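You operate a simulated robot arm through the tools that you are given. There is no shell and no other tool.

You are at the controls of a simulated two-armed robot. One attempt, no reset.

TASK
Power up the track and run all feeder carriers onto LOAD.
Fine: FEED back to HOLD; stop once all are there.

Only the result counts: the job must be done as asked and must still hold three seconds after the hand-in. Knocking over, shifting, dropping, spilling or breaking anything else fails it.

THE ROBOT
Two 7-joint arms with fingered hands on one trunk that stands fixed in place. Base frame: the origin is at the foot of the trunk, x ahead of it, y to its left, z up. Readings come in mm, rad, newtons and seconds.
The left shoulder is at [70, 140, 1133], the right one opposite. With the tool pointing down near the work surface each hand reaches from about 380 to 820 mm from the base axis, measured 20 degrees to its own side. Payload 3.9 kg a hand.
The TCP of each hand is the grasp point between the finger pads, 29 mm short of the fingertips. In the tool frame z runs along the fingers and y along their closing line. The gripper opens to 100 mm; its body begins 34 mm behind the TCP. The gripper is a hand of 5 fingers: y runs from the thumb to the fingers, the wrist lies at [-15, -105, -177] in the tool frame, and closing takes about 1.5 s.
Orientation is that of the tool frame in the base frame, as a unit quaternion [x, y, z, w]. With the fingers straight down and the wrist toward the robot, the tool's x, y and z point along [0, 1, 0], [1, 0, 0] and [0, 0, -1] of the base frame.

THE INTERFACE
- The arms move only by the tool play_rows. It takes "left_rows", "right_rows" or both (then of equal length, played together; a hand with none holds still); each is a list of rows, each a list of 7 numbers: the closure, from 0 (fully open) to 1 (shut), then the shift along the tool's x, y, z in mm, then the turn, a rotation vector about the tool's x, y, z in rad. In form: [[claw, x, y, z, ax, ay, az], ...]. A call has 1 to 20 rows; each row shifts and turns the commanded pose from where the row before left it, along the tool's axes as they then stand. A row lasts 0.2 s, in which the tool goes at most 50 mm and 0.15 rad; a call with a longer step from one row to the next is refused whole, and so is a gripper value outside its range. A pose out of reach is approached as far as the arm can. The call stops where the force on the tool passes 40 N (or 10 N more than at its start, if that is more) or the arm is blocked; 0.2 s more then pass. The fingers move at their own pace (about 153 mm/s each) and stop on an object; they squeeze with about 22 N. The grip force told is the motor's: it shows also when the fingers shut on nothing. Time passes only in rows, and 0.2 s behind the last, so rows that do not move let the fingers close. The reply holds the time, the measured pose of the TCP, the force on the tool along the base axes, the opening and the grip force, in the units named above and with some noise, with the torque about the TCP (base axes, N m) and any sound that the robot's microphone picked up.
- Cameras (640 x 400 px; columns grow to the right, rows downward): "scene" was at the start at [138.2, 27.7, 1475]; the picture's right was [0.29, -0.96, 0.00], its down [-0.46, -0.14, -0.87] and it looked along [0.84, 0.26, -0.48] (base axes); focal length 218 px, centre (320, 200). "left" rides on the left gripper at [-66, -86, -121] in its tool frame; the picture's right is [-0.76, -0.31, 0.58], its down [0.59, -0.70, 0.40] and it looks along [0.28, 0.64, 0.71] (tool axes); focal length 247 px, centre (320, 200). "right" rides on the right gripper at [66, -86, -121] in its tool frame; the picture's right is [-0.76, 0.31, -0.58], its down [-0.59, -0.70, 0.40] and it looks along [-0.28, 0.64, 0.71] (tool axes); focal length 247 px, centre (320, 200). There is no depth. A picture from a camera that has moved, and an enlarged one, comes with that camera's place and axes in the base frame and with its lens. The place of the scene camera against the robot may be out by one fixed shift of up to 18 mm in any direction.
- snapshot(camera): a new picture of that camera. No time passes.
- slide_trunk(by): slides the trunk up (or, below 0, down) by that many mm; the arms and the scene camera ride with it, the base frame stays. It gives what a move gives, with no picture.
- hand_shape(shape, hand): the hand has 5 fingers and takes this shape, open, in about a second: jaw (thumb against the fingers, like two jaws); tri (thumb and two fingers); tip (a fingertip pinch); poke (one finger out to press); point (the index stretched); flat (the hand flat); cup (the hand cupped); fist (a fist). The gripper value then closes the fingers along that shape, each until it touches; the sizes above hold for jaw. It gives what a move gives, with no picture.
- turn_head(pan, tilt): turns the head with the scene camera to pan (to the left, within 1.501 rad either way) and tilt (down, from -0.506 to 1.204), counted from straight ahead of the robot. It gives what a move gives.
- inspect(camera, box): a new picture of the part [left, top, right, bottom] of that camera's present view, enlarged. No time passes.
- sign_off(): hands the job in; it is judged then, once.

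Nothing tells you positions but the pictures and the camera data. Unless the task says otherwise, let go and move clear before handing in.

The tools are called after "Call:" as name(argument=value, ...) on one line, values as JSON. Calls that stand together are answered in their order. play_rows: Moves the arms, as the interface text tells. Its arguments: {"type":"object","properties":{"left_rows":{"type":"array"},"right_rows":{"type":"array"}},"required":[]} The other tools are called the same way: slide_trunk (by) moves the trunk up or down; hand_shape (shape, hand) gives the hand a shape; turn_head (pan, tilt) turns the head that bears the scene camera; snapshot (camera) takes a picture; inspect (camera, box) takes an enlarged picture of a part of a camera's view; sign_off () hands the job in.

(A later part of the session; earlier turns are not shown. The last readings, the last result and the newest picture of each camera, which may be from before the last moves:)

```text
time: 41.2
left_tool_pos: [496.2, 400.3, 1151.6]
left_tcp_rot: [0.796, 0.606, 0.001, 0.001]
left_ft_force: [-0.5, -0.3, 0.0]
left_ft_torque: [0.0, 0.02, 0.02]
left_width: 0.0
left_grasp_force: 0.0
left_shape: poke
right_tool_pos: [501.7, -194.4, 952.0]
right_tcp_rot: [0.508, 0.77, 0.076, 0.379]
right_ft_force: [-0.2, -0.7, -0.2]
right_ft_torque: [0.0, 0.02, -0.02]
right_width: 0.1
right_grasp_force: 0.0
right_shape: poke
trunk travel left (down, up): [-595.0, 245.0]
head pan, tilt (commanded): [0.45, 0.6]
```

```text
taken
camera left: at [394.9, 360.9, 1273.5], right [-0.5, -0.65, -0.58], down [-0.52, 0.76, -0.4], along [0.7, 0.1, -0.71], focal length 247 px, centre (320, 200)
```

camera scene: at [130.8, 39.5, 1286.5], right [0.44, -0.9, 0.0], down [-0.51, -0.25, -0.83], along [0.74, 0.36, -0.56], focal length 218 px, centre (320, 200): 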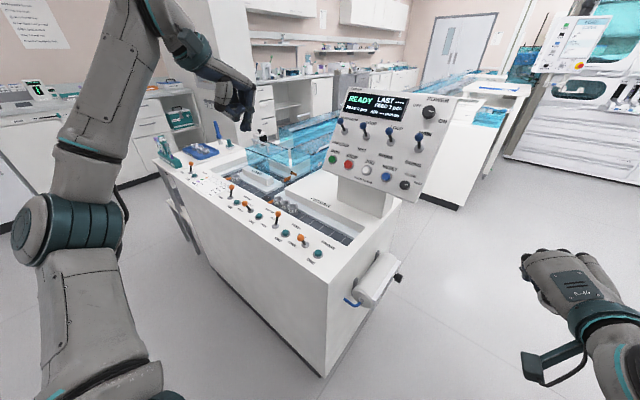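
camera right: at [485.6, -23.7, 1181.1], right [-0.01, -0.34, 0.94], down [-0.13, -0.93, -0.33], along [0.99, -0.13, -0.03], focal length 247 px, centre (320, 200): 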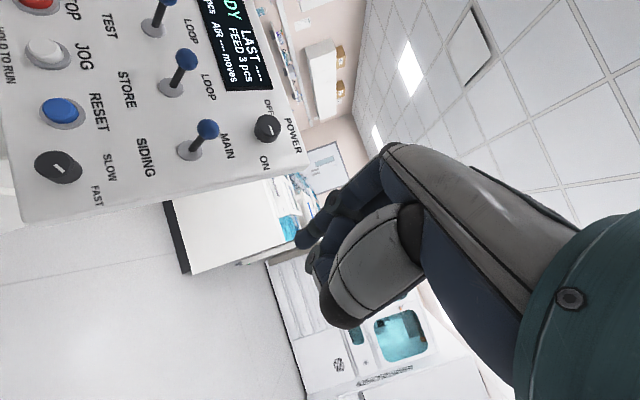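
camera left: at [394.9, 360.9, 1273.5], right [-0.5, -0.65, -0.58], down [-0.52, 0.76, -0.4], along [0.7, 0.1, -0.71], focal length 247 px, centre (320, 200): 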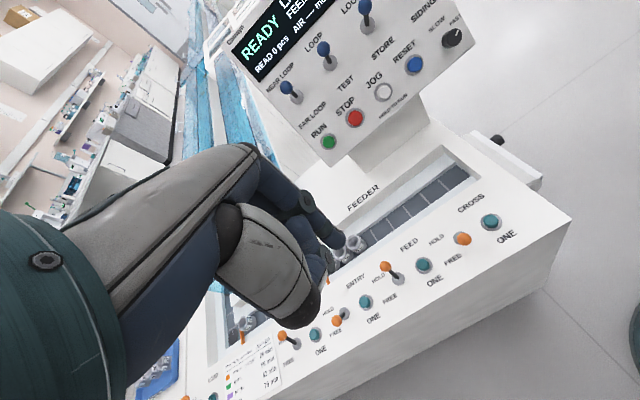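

Power is on and the display still reads READY. I'll work out where the left poke fingertip is using two views, and re-measure the FEED lever.

Call:
inspect(camera="left", box=[240, 160, 400, 340])

Call:
inspect(camera="scene", box=[200, 60, 290, 150])

Call:
inspect(camera="left", box=[320, 200, 520, 340])

Call:
inspect(camera="scene", box=[220, 170, 340, 270])

```text
2.22 times, centred on (320, 250) of left
camera zoom: at [394.9, 360.9, 1273.5], right [-0.5, -0.65, -0.58], down [-0.52, 0.76, -0.4], along [0.7, 0.1, -0.71], focal length 549 px, centre (320, 89)
```

zoom: 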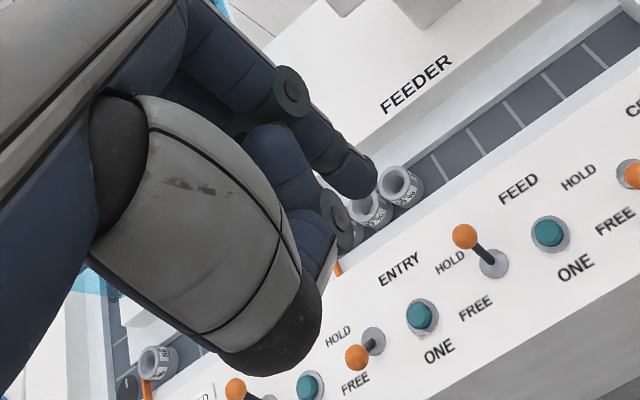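

```text
4.44 times, centred on (245, 105) of scene
camera zoom: at [130.8, 39.5, 1286.5], right [0.44, -0.9, 0.0], down [-0.51, -0.25, -0.83], along [0.74, 0.36, -0.56], focal length 970 px, centre (653, 622)
```

zoom: 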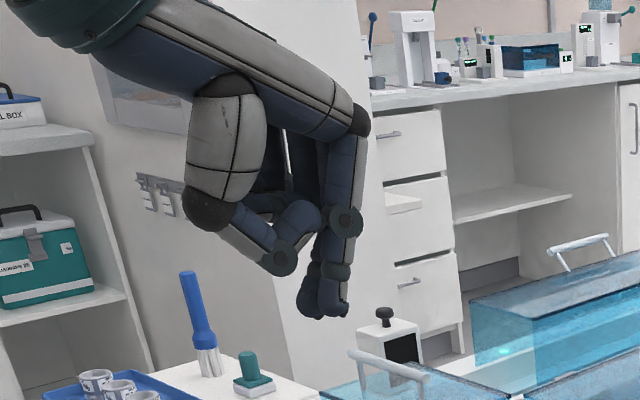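

```text
2.86 times, centred on (420, 270) of left
camera zoom: at [394.9, 360.9, 1273.5], right [-0.5, -0.65, -0.58], down [-0.52, 0.76, -0.4], along [0.7, 0.1, -0.71], focal length 706 px, centre (34, 0)
```

zoom: 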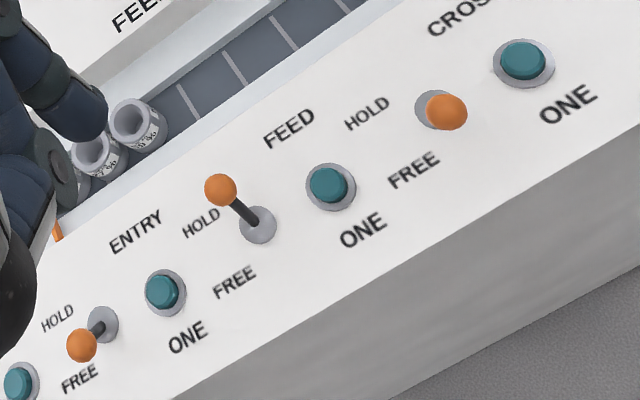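

```text
4.00 times, centred on (280, 220) of scene
camera zoom: at [130.8, 39.5, 1286.5], right [0.44, -0.9, 0.0], down [-0.51, -0.25, -0.83], along [0.74, 0.36, -0.56], focal length 873 px, centre (480, 120)
```

zoom: 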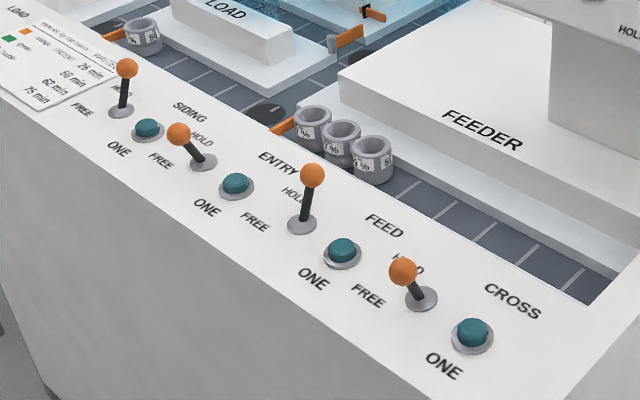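

The FEED lever's ball is at about (592, 422, 828) with its base near (570, 425, 800), and the nearest carriers stand about 78 mm behind it. I'll zoom in on the left hand to be sure which finger parts are lowest.

Call:
inspect(camera="scene", box=[230, 85, 270, 140])

Call:
inspect(camera="left", box=[260, 180, 360, 300])

Call:
snapshot(camera="right")

```text
7.27 times, centred on (250, 112) of scene
camera zoom: at [130.8, 39.5, 1286.5], right [0.44, -0.9, 0.0], down [-0.51, -0.25, -0.83], along [0.74, 0.36, -0.56], focal length 1587 px, centre (829, 836)
```

zoom: 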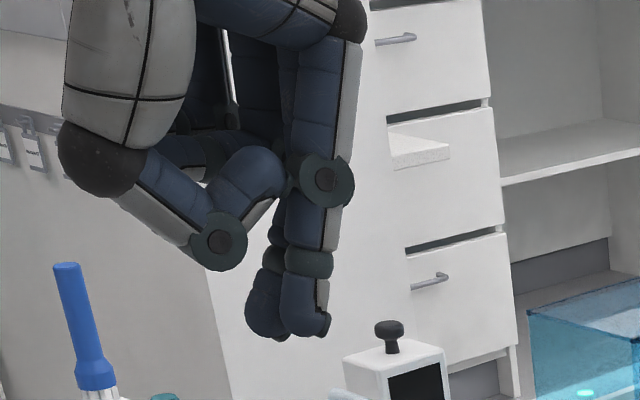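

```text
3.33 times, centred on (310, 240) of left
camera zoom: at [394.9, 360.9, 1273.5], right [-0.5, -0.65, -0.58], down [-0.52, 0.76, -0.4], along [0.7, 0.1, -0.71], focal length 823 px, centre (353, 67)
```

zoom: 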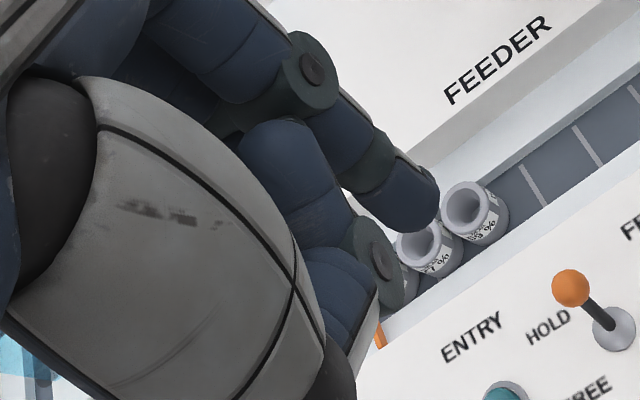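

```text
taken
camera right: at [347.2, -146.2, 962.1], right [-0.01, -0.34, 0.94], down [-0.13, -0.93, -0.33], along [0.99, -0.13, -0.03], focal length 247 px, centre (320, 200)
```

right: 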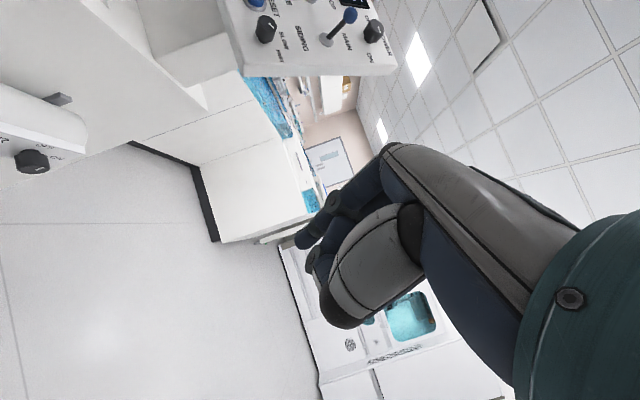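

The poke shape actually puts two fingertips out side by side, at tool x of about -10 and +12, with the thumb hanging close behind. I'll try the "point" shape to see whether it gives a slimmer single finger for the lever.

Call:
hand_shape(shape="point", hand="left")

Call:
inspect(camera="scene", box=[210, 65, 280, 150])

Call:
snapshot(camera="left")

```text
time: 42.1
left_tool_pos: [497.5, 399.7, 1151.2]
left_tcp_rot: [0.796, 0.605, 0.001, 0.001]
left_ft_force: [0.8, 0.1, 0.7]
left_ft_torque: [0.01, -0.02, 0.02]
left_width: 0.0
left_grasp_force: 0.0
left_shape: point
right_tool_pos: [502.4, -194.6, 953.4]
right_tcp_rot: [0.508, 0.77, 0.077, 0.378]
right_ft_force: [0.4, 0.1, 0.2]
right_ft_torque: [0.03, -0.03, -0.03]
right_width: 0.0
right_grasp_force: 0.0
right_shape: poke
trunk travel left (down, up): [-595.0, 245.0]
head pan, tilt (commanded): [0.45, 0.6]
```

```text
4.71 times, centred on (245, 108) of scene
camera zoom: at [130.9, 39.5, 1286.5], right [0.44, -0.9, 0.0], down [-0.51, -0.25, -0.83], along [0.74, 0.36, -0.56], focal length 1027 px, centre (673, 635)
```

zoom: 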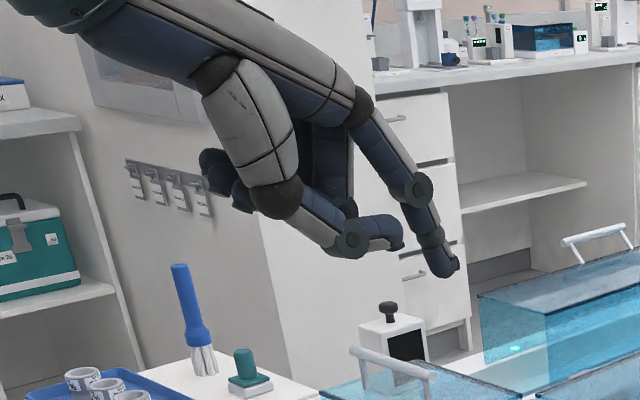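

```text
taken
camera left: at [395.0, 360.9, 1273.5], right [-0.5, -0.65, -0.58], down [-0.52, 0.76, -0.4], along [0.69, 0.1, -0.71], focal length 247 px, centre (320, 200)
```

left: 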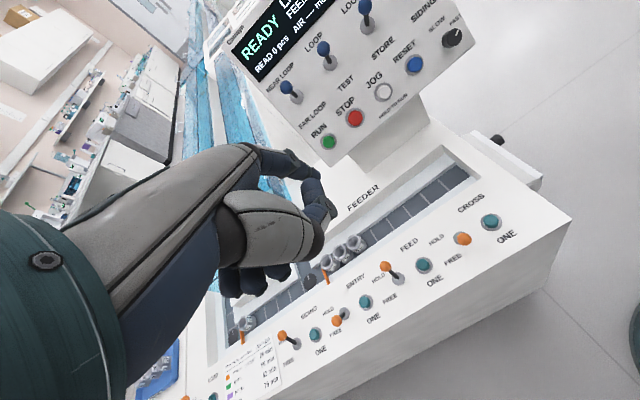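

The "point" shape stretches the index forward and down with the other fingers folded back, which suits both the lever and the panel buttons. I'll zoom in to find the fingertip.

Call:
inspect(camera="left", box=[220, 130, 360, 310])

Call:
inspect(camera="scene", box=[240, 80, 290, 140])

```text
2.22 times, centred on (290, 220) of left
camera zoom: at [395.0, 360.9, 1273.5], right [-0.5, -0.65, -0.58], down [-0.52, 0.76, -0.4], along [0.69, 0.1, -0.71], focal length 549 px, centre (387, 156)
```

zoom: 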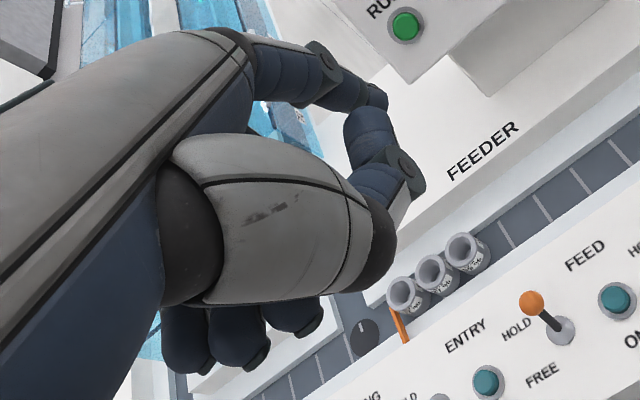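

```text
6.67 times, centred on (265, 110) of scene
camera zoom: at [130.9, 39.5, 1286.5], right [0.44, -0.9, 0.0], down [-0.51, -0.25, -0.83], along [0.74, 0.36, -0.56], focal length 1455 px, centre (687, 800)
```

zoom: 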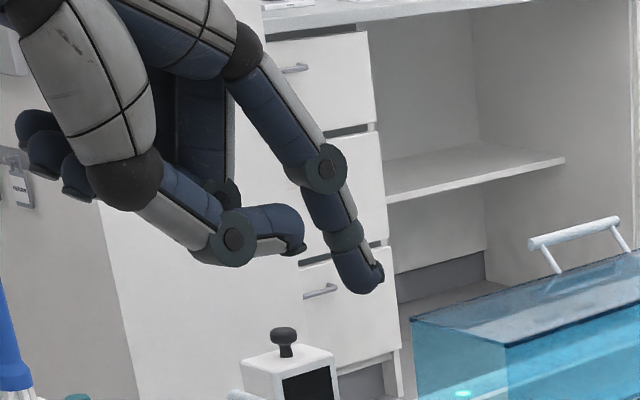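

In the "point" shape the thumb crowds the index, so the poke shape is better for pulling the lever, using its second finger. I'll reshape and hover the left hand just beyond the FEED lever's ball to check the alignment.

Call:
hand_shape(shape="poke", hand="left")

Call:
play_rows(left_rows=[[0, 5.8, 19.3, 41.8, 0, 0, 0], [0, 5.8, 19.3, 41.8, 0, 0, 0], [0, 5.8, 19.3, 41.8, 0, 0, 0], [0, 5.8, 19.3, 41.8, 0, 0, 0], [0, 5.8, 19.3, 41.8, 0, 0, 0], [0, 5.8, 19.3, 41.8, 0, 0, 0]])

Call:
snapshot(camera="left")

Call:
inspect(camera="scene", box=[220, 150, 340, 270])

Call:
inspect(camera="left", box=[260, 160, 460, 340])

```text
time: 43.0
left_tool_pos: [496.6, 399.9, 1153.2]
left_tcp_rot: [0.796, 0.605, -0.001, 0.001]
left_ft_force: [-0.3, 0.0, -0.3]
left_ft_torque: [0.02, 0.01, 0.01]
left_width: 0.0
left_grasp_force: 0.0
left_shape: poke
right_tool_pos: [503.2, -194.1, 952.4]
right_tcp_rot: [0.508, 0.77, 0.076, 0.378]
right_ft_force: [0.8, 0.4, 0.2]
right_ft_torque: [-0.01, 0.0, -0.01]
right_width: 0.0
right_grasp_force: 0.0
right_shape: poke
trunk travel left (down, up): [-595.0, 245.0]
head pan, tilt (commanded): [0.45, 0.6]
```

```text
time: 44.4
left_tool_pos: [619.3, 405.3, 902.2]
left_tcp_rot: [0.796, 0.606, 0.001, 0.0]
left_ft_force: [0.4, -0.2, 0.2]
left_ft_torque: [0.0, 0.02, 0.01]
left_width: 0.2
left_grasp_force: 0.0
left_shape: poke
right_tool_pos: [503.5, -194.4, 953.2]
right_tcp_rot: [0.508, 0.77, 0.075, 0.379]
right_ft_force: [0.2, 0.5, -0.1]
right_ft_torque: [0.0, -0.04, -0.01]
right_width: 0.1
right_grasp_force: 0.0
right_shape: poke
trunk travel left (down, up): [-595.0, 245.0]
head pan, tilt (commanded): [0.45, 0.6]
```

```text
taken
camera left: at [516.7, 364.5, 1021.6], right [-0.5, -0.65, -0.58], down [-0.52, 0.76, -0.4], along [0.7, 0.1, -0.71], focal length 247 px, centre (320, 200)
```

left: 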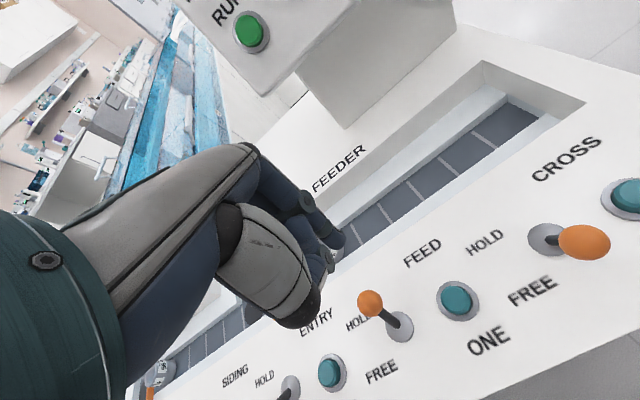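

```text
3.33 times, centred on (280, 210) of scene
camera zoom: at [131.8, 39.9, 1286.4], right [0.44, -0.9, 0.0], down [-0.51, -0.25, -0.82], along [0.74, 0.36, -0.57], focal length 727 px, centre (453, 167)
```

zoom: 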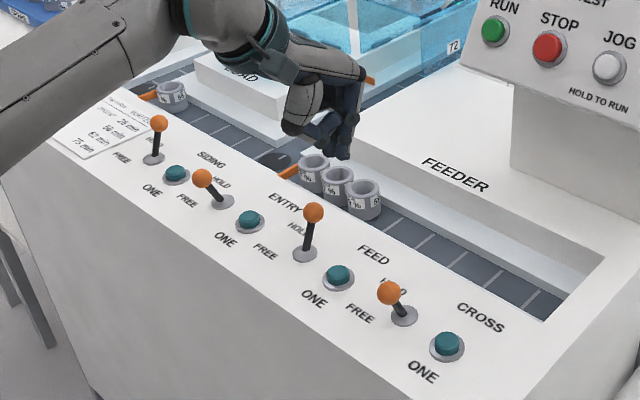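

```text
2.22 times, centred on (360, 250) of left
camera zoom: at [516.7, 364.5, 1021.6], right [-0.5, -0.65, -0.58], down [-0.52, 0.76, -0.4], along [0.7, 0.1, -0.71], focal length 549 px, centre (231, 89)
```

zoom: 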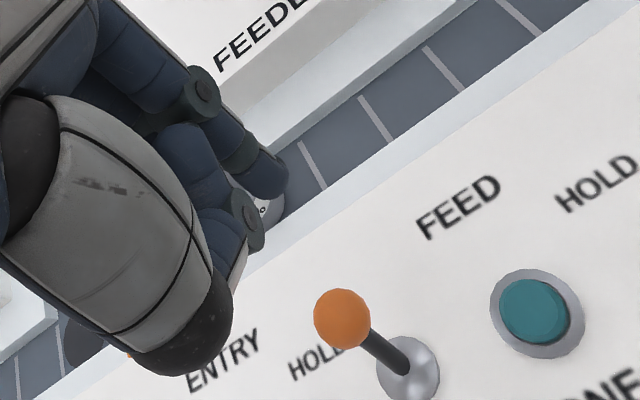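

I've measured the lever ball at (591, 421, 827) from close up. The carriers sit much lower and about 100 mm further back, so there's clearance. I'll lower the finger behind the ball and pull it toward the robot to FREE.

Call:
play_rows(left_rows=[[0, -2.5, 0, 28, 0, 0, 0], [0, -2.5, 0, 28, 0, 0, 0]])

Call:
inspect(camera="left", box=[260, 160, 460, 340])

Call:
inspect(camera="scene", box=[240, 170, 330, 250])

```text
time: 45.0
left_tool_pos: [615.9, 394.8, 846.1]
left_tcp_rot: [0.796, 0.605, 0.001, 0.001]
left_ft_force: [-0.4, 0.1, -0.2]
left_ft_torque: [-0.01, -0.03, 0.01]
left_width: 0.0
left_grasp_force: 0.1
left_shape: poke
right_tool_pos: [502.2, -194.7, 952.9]
right_tcp_rot: [0.508, 0.77, 0.075, 0.379]
right_ft_force: [-0.7, 0.4, 0.0]
right_ft_torque: [0.01, 0.01, 0.01]
right_width: 0.0
right_grasp_force: 0.0
right_shape: poke
trunk travel left (down, up): [-595.0, 245.0]
head pan, tilt (commanded): [0.45, 0.6]
```

```text
2.22 times, centred on (360, 250) of left
camera zoom: at [514.8, 355.5, 966.6], right [-0.5, -0.65, -0.58], down [-0.52, 0.76, -0.4], along [0.69, 0.1, -0.71], focal length 549 px, centre (231, 89)
```

zoom: 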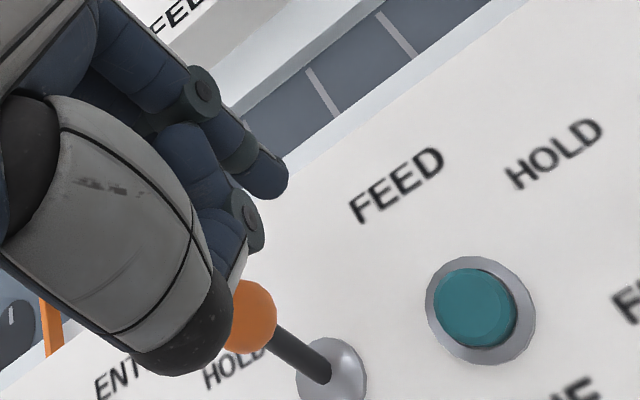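

```text
5.00 times, centred on (285, 210) of scene
camera zoom: at [131.0, 39.4, 1286.5], right [0.44, -0.9, 0.0], down [-0.51, -0.25, -0.83], along [0.74, 0.36, -0.56], focal length 1091 px, centre (495, 150)
```

zoom: 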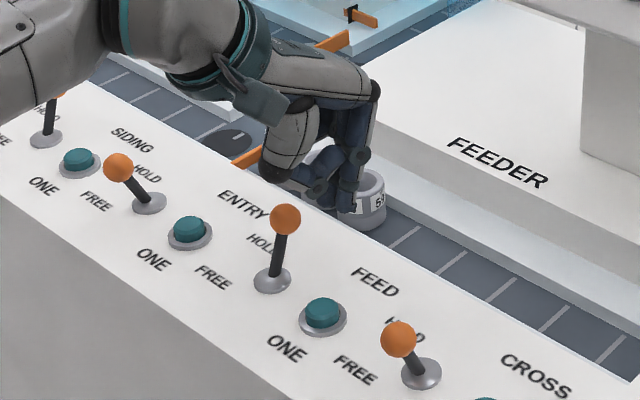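

The second finger is behind the ball and the thumb is clear of it. Now I'll pull straight back toward the robot.

Call:
play_rows(left_rows=[[0, 0, -12, 0, 0, 0, 0], [0, 0, -12, 0, 0, 0, 0], [0, 0, -12, 0, 0, 0, 0], [0, 0, -12, 0, 0, 0, 0], [0, 0, -10, 0, 0, 0, 0]])

Call:
inspect(camera="left", box=[260, 160, 460, 340])

Call:
inspect(camera="scene", box=[240, 170, 330, 250])

```text
time: 46.2
left_tool_pos: [560.7, 410.6, 846.5]
left_tcp_rot: [0.797, 0.604, 0.0, 0.0]
left_ft_force: [7.0, -4.1, 3.9]
left_ft_torque: [-0.07, -0.22, -0.09]
left_width: 0.0
left_grasp_force: 0.0
left_shape: poke
right_tool_pos: [501.2, -196.2, 950.5]
right_tcp_rot: [0.508, 0.77, 0.077, 0.379]
right_ft_force: [0.1, 0.5, -0.9]
right_ft_torque: [0.01, 0.04, 0.03]
right_width: 0.2
right_grasp_force: 0.0
right_shape: poke
trunk travel left (down, up): [-595.0, 245.0]
head pan, tilt (commanded): [0.45, 0.6]
```

```text
2.22 times, centred on (360, 250) of left
camera zoom: at [459.3, 372.2, 967.1], right [-0.5, -0.65, -0.58], down [-0.52, 0.76, -0.4], along [0.7, 0.1, -0.71], focal length 549 px, centre (231, 89)
```

zoom: 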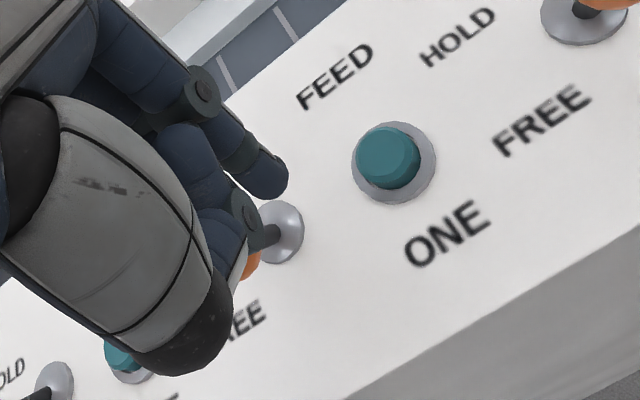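

```text
5.00 times, centred on (285, 210) of scene
camera zoom: at [131.7, 37.5, 1286.5], right [0.43, -0.9, 0.0], down [-0.51, -0.24, -0.83], along [0.74, 0.36, -0.56], focal length 1091 px, centre (495, 150)
```

zoom: 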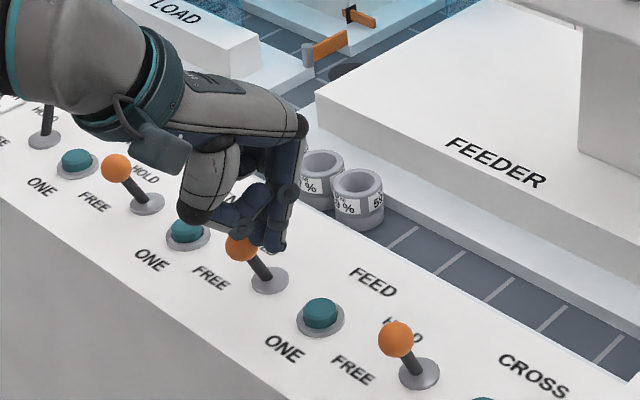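

The FEED lever now leans toward the robot like the other FREE levers. I'll ease the finger off forward, lift, and check that it stays.

Call:
play_rows(left_rows=[[0, 0, 14, 0, 0, 0, 0], [0, 0, 14, 0, 0, 0, 0], [0, 0, 0, -30, 0, 0, 0], [0, 0, 0, -40, 0, 0, 0], [0, 0, 0, -40, 0, 0, 0]])

Call:
snapshot(camera="left")

Call:
inspect(camera="scene", box=[220, 150, 340, 270])

```text
time: 47.4
left_tool_pos: [586.3, 405.3, 960.0]
left_tcp_rot: [0.796, 0.605, 0.001, 0.0]
left_ft_force: [-0.5, -0.6, 0.5]
left_ft_torque: [0.05, 0.01, 0.01]
left_width: 0.0
left_grasp_force: 0.1
left_shape: poke
right_tool_pos: [501.5, -194.4, 952.4]
right_tcp_rot: [0.508, 0.77, 0.077, 0.379]
right_ft_force: [-0.1, -0.3, 0.4]
right_ft_torque: [-0.03, -0.01, 0.01]
right_width: 0.0
right_grasp_force: 0.1
right_shape: poke
trunk travel left (down, up): [-595.0, 245.0]
head pan, tilt (commanded): [0.45, 0.6]
```

```text
taken
camera left: at [484.2, 365.0, 1079.4], right [-0.5, -0.65, -0.58], down [-0.52, 0.76, -0.4], along [0.7, 0.1, -0.71], focal length 247 px, centre (320, 200)
```

left: 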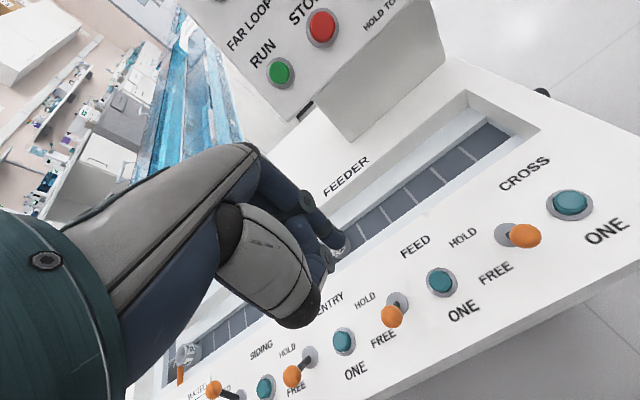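

```text
3.33 times, centred on (280, 210) of scene
camera zoom: at [130.2, 38.6, 1286.5], right [0.44, -0.9, 0.0], down [-0.51, -0.25, -0.83], along [0.74, 0.36, -0.56], focal length 727 px, centre (453, 167)
```

zoom: 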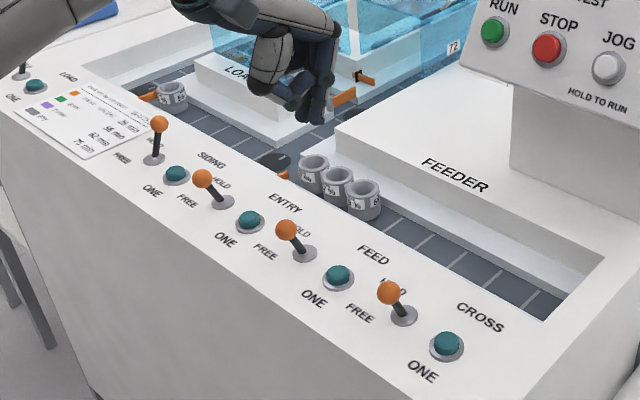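

FEED is at FREE and its gate has opened. Next is RUN, near (800, 308, 953). I'll use the "point" shape with the hand pitched about 30° forward so the index lines up with the panel normal.

Call:
hand_shape(shape="point", hand="left")

Call:
play_rows(left_rows=[[0, 0, 0, -20, -0.131, 0, 0], [0, 0, 0, 0, -0.131, 0, 0], [0, 0, 0, 0, -0.131, 0, 0], [0, 0, 0, 0, -0.131, 0, 0]])

Call:
snapshot(camera="left")

Call:
snapshot(camera="scene")

```text
time: 48.3
left_tool_pos: [587.4, 404.5, 958.7]
left_tcp_rot: [0.796, 0.605, 0.0, 0.001]
left_ft_force: [-0.2, -0.3, 0.0]
left_ft_torque: [-0.05, 0.01, -0.04]
left_width: 0.0
left_grasp_force: 0.0
left_shape: point
right_tool_pos: [503.0, -194.7, 953.7]
right_tcp_rot: [0.508, 0.77, 0.076, 0.378]
right_ft_force: [0.3, -0.6, -0.3]
right_ft_torque: [0.03, -0.01, -0.01]
right_width: 0.0
right_grasp_force: 0.1
right_shape: poke
trunk travel left (down, up): [-595.0, 245.0]
head pan, tilt (commanded): [0.45, 0.6]
```

```text
time: 49.3
left_tool_pos: [588.3, 407.0, 976.6]
left_tcp_rot: [0.768, 0.584, 0.159, 0.208]
left_ft_force: [-1.0, 0.2, 0.2]
left_ft_torque: [-0.02, 0.03, -0.02]
left_width: 0.5
left_grasp_force: 0.0
left_shape: point
right_tool_pos: [503.2, -193.6, 953.4]
right_tcp_rot: [0.508, 0.77, 0.076, 0.379]
right_ft_force: [0.5, -0.6, 0.4]
right_ft_torque: [-0.01, -0.01, 0.01]
right_width: 0.0
right_grasp_force: 0.0
right_shape: poke
trunk travel left (down, up): [-595.0, 245.0]
head pan, tilt (commanded): [0.45, 0.6]
```

```text
taken
camera left: at [438.5, 380.4, 1037.3], right [-0.18, -0.74, -0.65], down [-0.23, 0.68, -0.7], along [0.96, 0.03, -0.29], focal length 247 px, centre (320, 200)
```

left: 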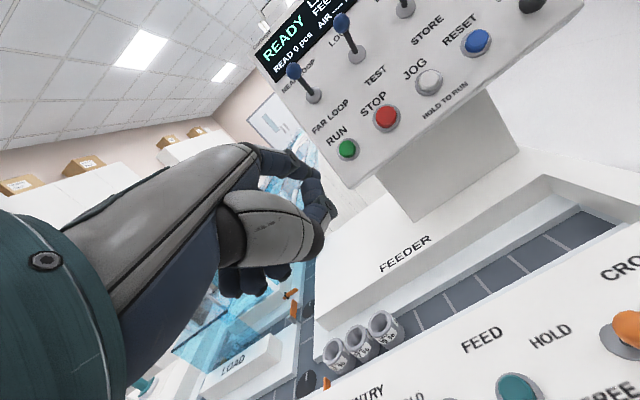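

```text
taken
camera scene: at [130.8, 40.0, 1286.5], right [0.44, -0.9, 0.0], down [-0.51, -0.25, -0.83], along [0.74, 0.36, -0.57], focal length 218 px, centre (320, 200)
```

scene: 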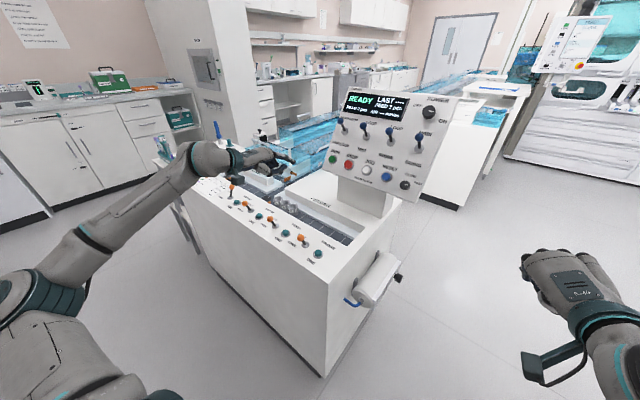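

The pitch of 30° was reached, and RUN triangulates to about (793, 310, 960) with STOP at (779, 243, 959). I'll bring the index tip to 50 mm in front of RUN and check the alignment.

Call:
play_rows(left_rows=[[0, -6.8, 34.5, 24.5, 0, 0, 0], [0, -6.8, 34.5, 24.5, 0, 0, 0], [0, -6.8, 34.5, 24.5, 0, 0, 0]])

Call:
snapshot(camera="left")

Call:
inspect(camera="left", box=[240, 80, 440, 240])

Call:
inspect(camera="scene", box=[270, 110, 400, 220])

```text
time: 50.1
left_tool_pos: [708.7, 355.3, 963.2]
left_tcp_rot: [0.769, 0.584, 0.157, 0.206]
left_ft_force: [0.3, 0.5, -0.5]
left_ft_torque: [-0.01, 0.01, 0.02]
left_width: 0.0
left_grasp_force: 0.1
left_shape: point
right_tool_pos: [503.2, -196.0, 952.3]
right_tcp_rot: [0.508, 0.77, 0.077, 0.377]
right_ft_force: [0.6, 0.0, -0.3]
right_ft_torque: [0.02, -0.01, -0.01]
right_width: 0.0
right_grasp_force: 0.1
right_shape: poke
trunk travel left (down, up): [-595.0, 245.0]
head pan, tilt (commanded): [0.45, 0.6]
```

```text
taken
camera left: at [560.0, 328.5, 1024.6], right [-0.18, -0.74, -0.65], down [-0.24, 0.68, -0.7], along [0.95, 0.03, -0.3], focal length 247 px, centre (320, 200)
```

left: 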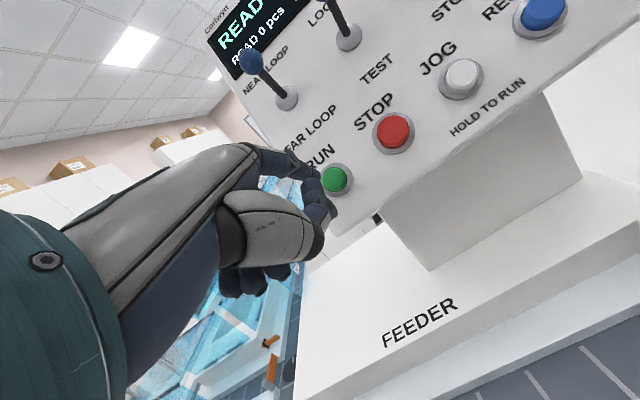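

```text
2.50 times, centred on (340, 160) of left
camera zoom: at [560.0, 328.5, 1024.6], right [-0.18, -0.74, -0.65], down [-0.24, 0.68, -0.7], along [0.95, 0.03, -0.3], focal length 617 px, centre (270, 300)
```

zoom: 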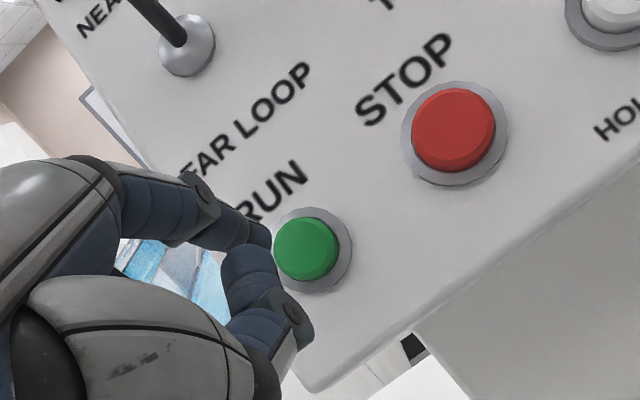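

```text
3.64 times, centred on (335, 165) of scene
camera zoom: at [132.6, 38.5, 1286.3], right [0.44, -0.9, 0.0], down [-0.51, -0.25, -0.82], along [0.74, 0.36, -0.57], focal length 794 px, centre (266, 327)
```

zoom: 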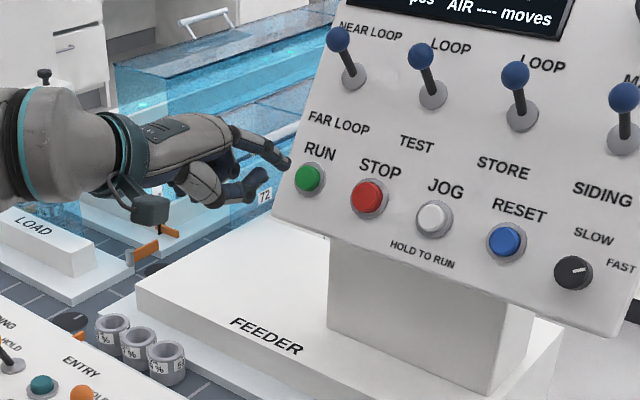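

The fingertip is about 32 mm off RUN and within about 4 mm sideways. I'll close most of the gap and look once more before pressing.

Call:
play_rows(left_rows=[[0, -1.1, 5, 10.9, 0, 0, 0], [0, -1.1, 4, 8, 0, 0, 0]])

Call:
inspect(camera="left", box=[260, 120, 420, 240])

Call:
inspect(camera="scene", box=[300, 130, 370, 190])

```text
time: 50.7
left_tool_pos: [721.4, 349.8, 952.9]
left_tcp_rot: [0.769, 0.584, 0.157, 0.208]
left_ft_force: [-0.2, 0.3, 0.1]
left_ft_torque: [0.0, -0.02, -0.03]
left_width: 0.1
left_grasp_force: 0.1
left_shape: point
right_tool_pos: [503.0, -194.3, 953.1]
right_tcp_rot: [0.508, 0.77, 0.076, 0.379]
right_ft_force: [-0.4, -0.3, -0.5]
right_ft_torque: [0.01, 0.04, -0.01]
right_width: 0.0
right_grasp_force: 0.0
right_shape: poke
trunk travel left (down, up): [-595.0, 245.0]
head pan, tilt (commanded): [0.45, 0.6]
```

```text
3.33 times, centred on (340, 180) of left
camera zoom: at [571.9, 322.6, 1013.8], right [-0.18, -0.74, -0.65], down [-0.23, 0.68, -0.7], along [0.96, 0.03, -0.29], focal length 823 px, centre (253, 267)
```

zoom: 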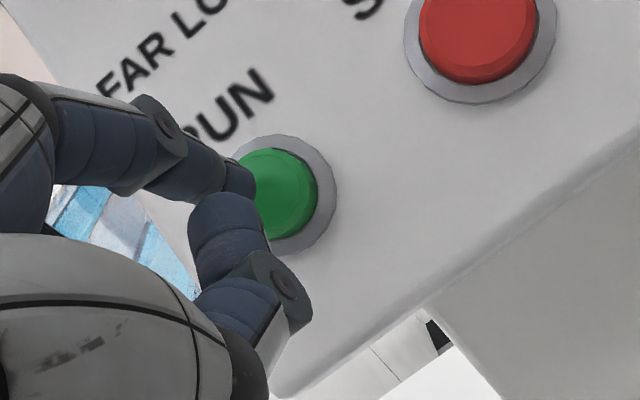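

```text
6.67 times, centred on (335, 160) of scene
camera zoom: at [130.6, 39.7, 1286.5], right [0.44, -0.9, 0.0], down [-0.51, -0.25, -0.83], along [0.74, 0.36, -0.56], focal length 1455 px, centre (220, 467)
```

zoom: 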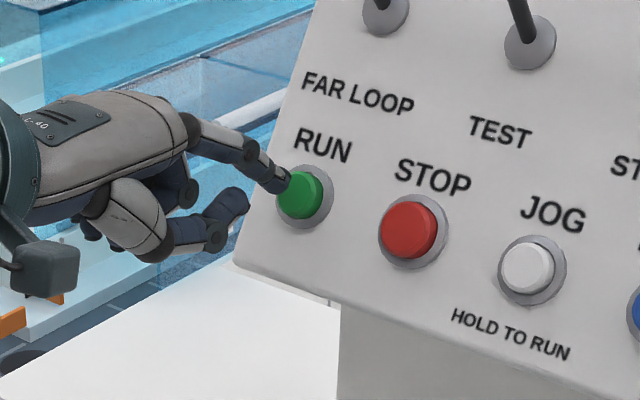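

The fingertip is at RUN's upper-left edge, so I'll shift about 8 mm lower and press in along the panel normal in small steps.

Call:
play_rows(left_rows=[[0, -3.7, -2.3, 10.6, 0, 0, 0], [0, 0, 2, 3.5, 0, 0, 0], [0, 0, 2, 3.5, 0, 0, 0]])

Call:
inspect(camera="scene", box=[290, 80, 410, 200])

Call:
inspect(camera="left", box=[260, 120, 420, 240])

```text
time: 51.5
left_tool_pos: [728.6, 342.6, 940.3]
left_tcp_rot: [0.768, 0.584, 0.159, 0.209]
left_ft_force: [-11.0, 4.3, 7.1]
left_ft_torque: [-0.24, -0.58, -0.09]
left_width: 93.1
left_grasp_force: 0.1
left_shape: point
right_tool_pos: [500.2, -193.8, 954.5]
right_tcp_rot: [0.507, 0.77, 0.077, 0.38]
right_ft_force: [0.1, -0.3, 1.1]
right_ft_torque: [-0.01, -0.01, 0.03]
right_width: 0.1
right_grasp_force: 0.1
right_shape: poke
trunk travel left (down, up): [-595.0, 245.0]
head pan, tilt (commanded): [0.45, 0.6]
heard: click
```

```text
3.33 times, centred on (350, 140) of scene
camera zoom: at [127.9, 39.8, 1286.9], right [0.44, -0.9, 0.0], down [-0.51, -0.25, -0.83], along [0.74, 0.36, -0.56], focal length 727 px, centre (220, 400)
```

zoom: 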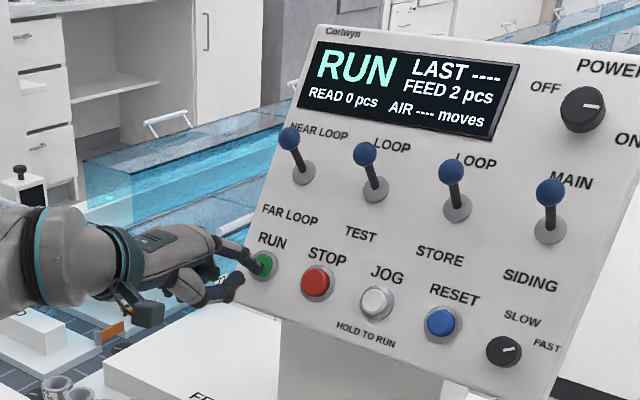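

```text
3.33 times, centred on (340, 180) of left
camera zoom: at [579.1, 315.4, 1001.2], right [-0.17, -0.74, -0.65], down [-0.23, 0.68, -0.7], along [0.96, 0.03, -0.29], focal length 823 px, centre (253, 267)
```

zoom: 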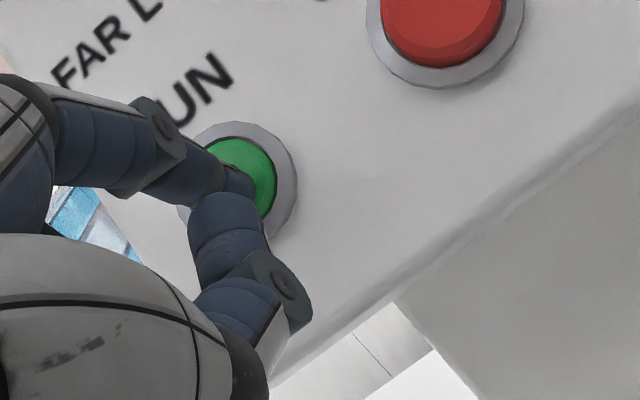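

There was a click and the display shows RUN with FEED down to 2 pcs, so the carriers are moving. I'll back off the button and watch the lanes.

Call:
play_rows(left_rows=[[0, 0, -7, -12, 0, 0, 0], [0, 0, -10, -17, 0, 0, 0]])

Call:
snapshot(camera="scene")

Call:
inspect(camera="scene", box=[210, 150, 350, 250])

Call:
inspect(camera="scene", box=[330, 80, 430, 140])

```text
time: 52.1
left_tool_pos: [702.2, 348.6, 955.6]
left_tcp_rot: [0.769, 0.584, 0.157, 0.207]
left_ft_force: [0.0, 1.2, -0.1]
left_ft_torque: [0.04, 0.0, -0.01]
left_width: 0.1
left_grasp_force: 0.0
left_shape: point
right_tool_pos: [501.1, -194.3, 953.5]
right_tcp_rot: [0.508, 0.769, 0.076, 0.38]
right_ft_force: [0.3, 0.4, 0.5]
right_ft_torque: [-0.03, 0.01, -0.01]
right_width: 0.0
right_grasp_force: 0.0
right_shape: poke
trunk travel left (down, up): [-595.0, 245.0]
head pan, tilt (commanded): [0.45, 0.6]
```

```text
taken
camera scene: at [130.0, 39.6, 1286.6], right [0.44, -0.9, 0.0], down [-0.51, -0.25, -0.83], along [0.74, 0.36, -0.56], focal length 218 px, centre (320, 200)
```

scene: 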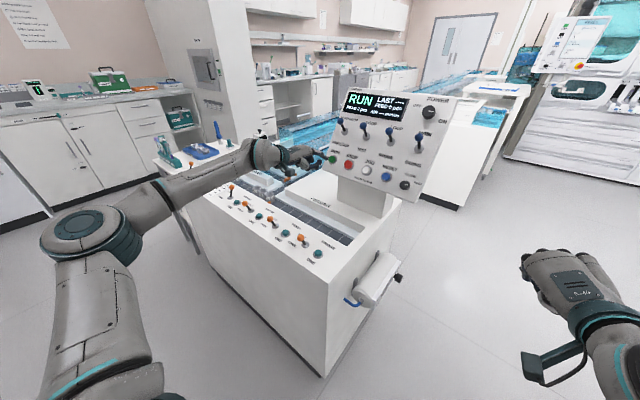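

```text
4.00 times, centred on (280, 200) of scene
camera zoom: at [130.0, 39.6, 1286.6], right [0.44, -0.9, 0.0], down [-0.51, -0.25, -0.83], along [0.74, 0.36, -0.56], focal length 873 px, centre (480, 200)
```

zoom: 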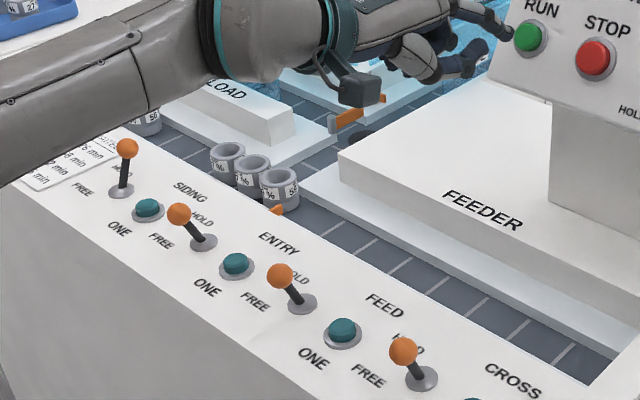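

```text
6.40 times, centred on (380, 110) of scene
camera zoom: at [130.0, 39.6, 1286.6], right [0.44, -0.9, 0.0], down [-0.51, -0.25, -0.83], along [0.74, 0.36, -0.56], focal length 1396 px, centre (-64, 776)
```

zoom: 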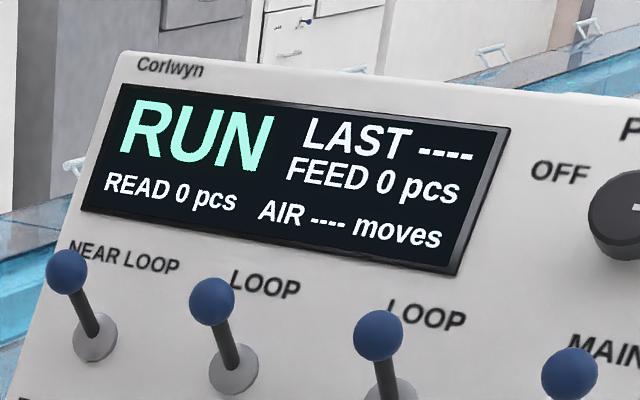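

All three carriers have left the feeder (FEED 0 pcs) and are heading left into the LOAD lane. I'll move the finger in front of STOP while they travel, then check they've all arrived.

Call:
play_rows(left_rows=[[0, -22, 0.6, 0, 0, 0, 0], [0, -22, 0.6, 0, 0, 0, 0], [0, -22, 0.6, 0, 0, 0, 0]])

Call:
inspect(camera="scene", box=[190, 130, 330, 230])

Call:
inspect(camera="left", box=[240, 60, 440, 240])

Call:
snapshot(camera="scene")

```text
time: 52.9
left_tool_pos: [684.0, 281.9, 956.0]
left_tcp_rot: [0.768, 0.585, 0.158, 0.207]
left_ft_force: [-0.8, 0.5, 0.2]
left_ft_torque: [0.0, -0.04, -0.02]
left_width: 0.0
left_grasp_force: 0.0
left_shape: point
right_tool_pos: [502.7, -194.1, 952.0]
right_tcp_rot: [0.508, 0.77, 0.076, 0.379]
right_ft_force: [-0.6, 0.0, -0.5]
right_ft_torque: [0.03, 0.02, 0.03]
right_width: 0.0
right_grasp_force: 0.1
right_shape: poke
trunk travel left (down, up): [-595.0, 245.0]
head pan, tilt (commanded): [0.45, 0.6]
```

```text
4.00 times, centred on (260, 180) of scene
camera zoom: at [130.4, 38.5, 1286.6], right [0.44, -0.9, 0.0], down [-0.51, -0.25, -0.83], along [0.74, 0.36, -0.56], focal length 873 px, centre (560, 280)
```

zoom: 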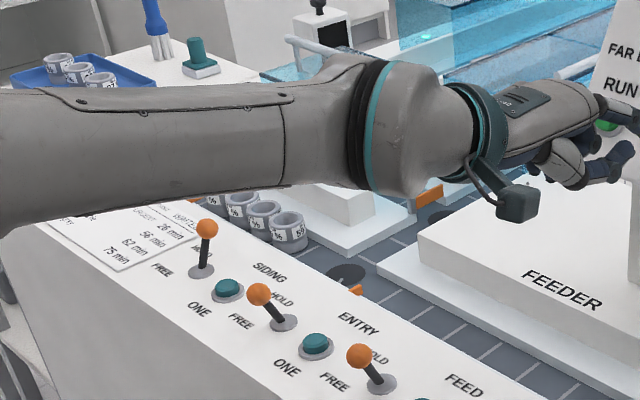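

```text
2.22 times, centred on (340, 150) of left
camera zoom: at [534.7, 255.6, 1017.9], right [-0.18, -0.74, -0.65], down [-0.24, 0.68, -0.7], along [0.96, 0.03, -0.29], focal length 549 px, centre (276, 311)
```

zoom: 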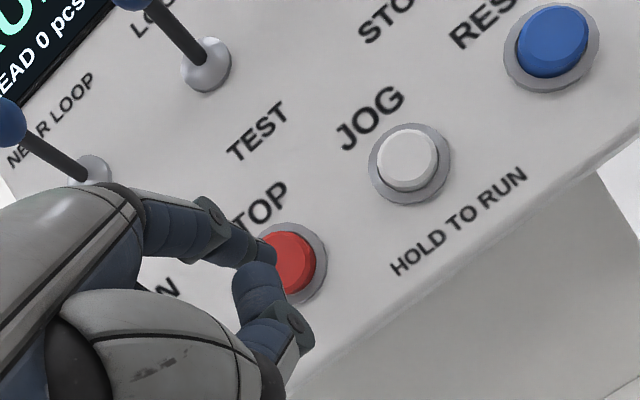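

```text
taken
camera scene: at [130.4, 38.5, 1286.6], right [0.44, -0.9, 0.0], down [-0.51, -0.25, -0.83], along [0.74, 0.36, -0.56], focal length 218 px, centre (320, 200)
```

scene: 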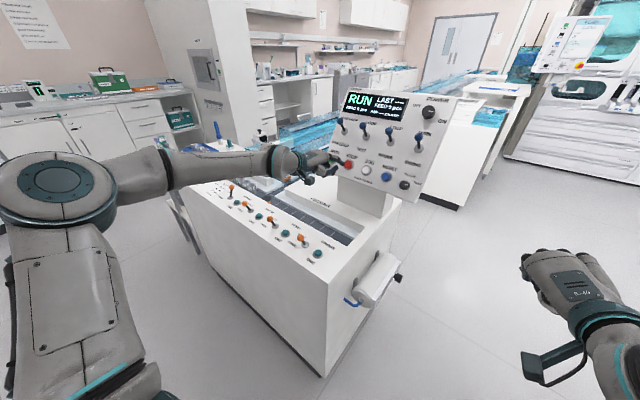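

All four carriers look bunched up at the LOAD gate, but the forearm hides part of the lane. I'll wait briefly and compare to see whether they have stopped moving.

Call:
play_rows(left_rows=[[0, 0, 0, 0, 0, 0, 0], [0, 0, 0, 0, 0, 0, 0]])

Call:
inspect(camera="scene", box=[190, 130, 330, 230])

Call:
inspect(camera="scene", box=[230, 165, 280, 205])

```text
time: 53.5
left_tool_pos: [684.2, 283.2, 955.7]
left_tcp_rot: [0.769, 0.584, 0.157, 0.207]
left_ft_force: [-0.4, -0.5, -0.5]
left_ft_torque: [-0.02, 0.02, 0.0]
left_width: 0.0
left_grasp_force: 0.1
left_shape: point
right_tool_pos: [502.9, -194.5, 953.6]
right_tcp_rot: [0.508, 0.77, 0.076, 0.379]
right_ft_force: [0.0, 0.0, 0.0]
right_ft_torque: [0.0, -0.03, -0.01]
right_width: 0.0
right_grasp_force: 0.1
right_shape: poke
trunk travel left (down, up): [-595.0, 245.0]
head pan, tilt (commanded): [0.45, 0.6]
```

```text
4.00 times, centred on (260, 180) of scene
camera zoom: at [130.9, 39.6, 1286.5], right [0.44, -0.9, 0.0], down [-0.51, -0.25, -0.83], along [0.74, 0.36, -0.56], focal length 873 px, centre (560, 280)
```

zoom: 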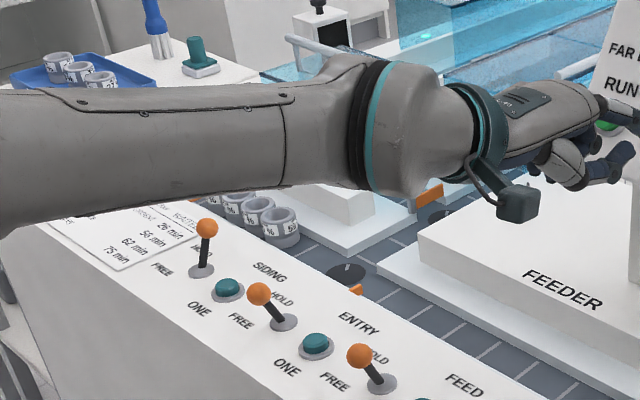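

```text
10.00 times, centred on (255, 185) of scene
camera zoom: at [130.9, 39.6, 1286.5], right [0.44, -0.9, 0.0], down [-0.51, -0.25, -0.83], along [0.74, 0.36, -0.56], focal length 2182 px, centre (970, 350)
```

zoom: 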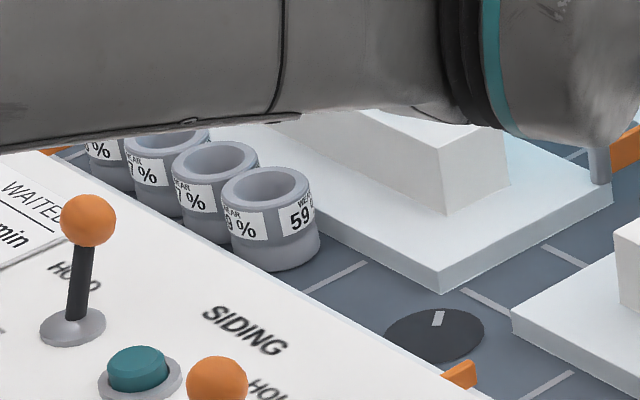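

The row of four carriers shifted slightly since the last picture, so I'll wait a moment more to be sure they've settled against the gate.

Call:
play_rows(left_rows=[[0, 0, 0, 0, 0, 0, 0], [0, 0, 0, 0, 0, 0, 0], [0, 0, 0, 0, 0, 0, 0]])

Call:
inspect(camera="scene", box=[230, 165, 280, 205])

Call:
inspect(camera="scene", box=[330, 80, 430, 140])

```text
time: 54.3
left_tool_pos: [684.6, 282.3, 956.0]
left_tcp_rot: [0.769, 0.584, 0.157, 0.208]
left_ft_force: [0.2, -1.2, 0.8]
left_ft_torque: [0.02, -0.01, 0.02]
left_width: 0.0
left_grasp_force: 0.0
left_shape: point
right_tool_pos: [502.2, -194.4, 953.6]
right_tcp_rot: [0.508, 0.77, 0.075, 0.379]
right_ft_force: [0.4, -0.2, 0.6]
right_ft_torque: [0.0, 0.01, 0.0]
right_width: 0.0
right_grasp_force: 0.1
right_shape: poke
trunk travel left (down, up): [-595.0, 245.0]
head pan, tilt (commanded): [0.45, 0.6]
```

```text
10.00 times, centred on (255, 185) of scene
camera zoom: at [130.9, 39.5, 1286.5], right [0.44, -0.9, 0.0], down [-0.51, -0.25, -0.83], along [0.74, 0.36, -0.56], focal length 2182 px, centre (970, 350)
```

zoom: 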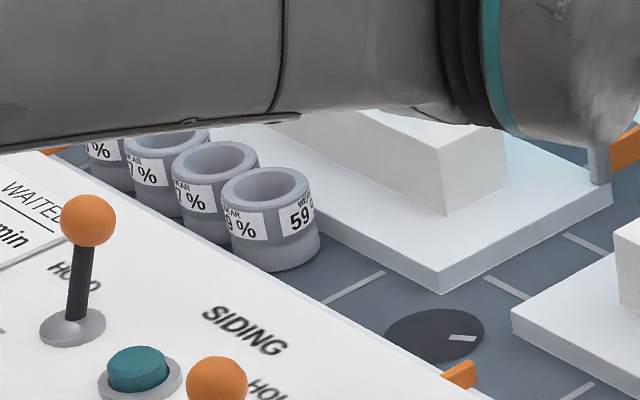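

```text
6.40 times, centred on (380, 110) of scene
camera zoom: at [130.9, 39.5, 1286.5], right [0.44, -0.9, 0.0], down [-0.51, -0.25, -0.83], along [0.74, 0.36, -0.56], focal length 1396 px, centre (-64, 776)
```

zoom: 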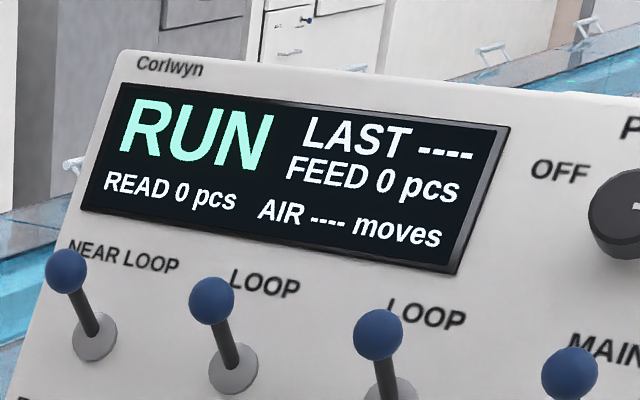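

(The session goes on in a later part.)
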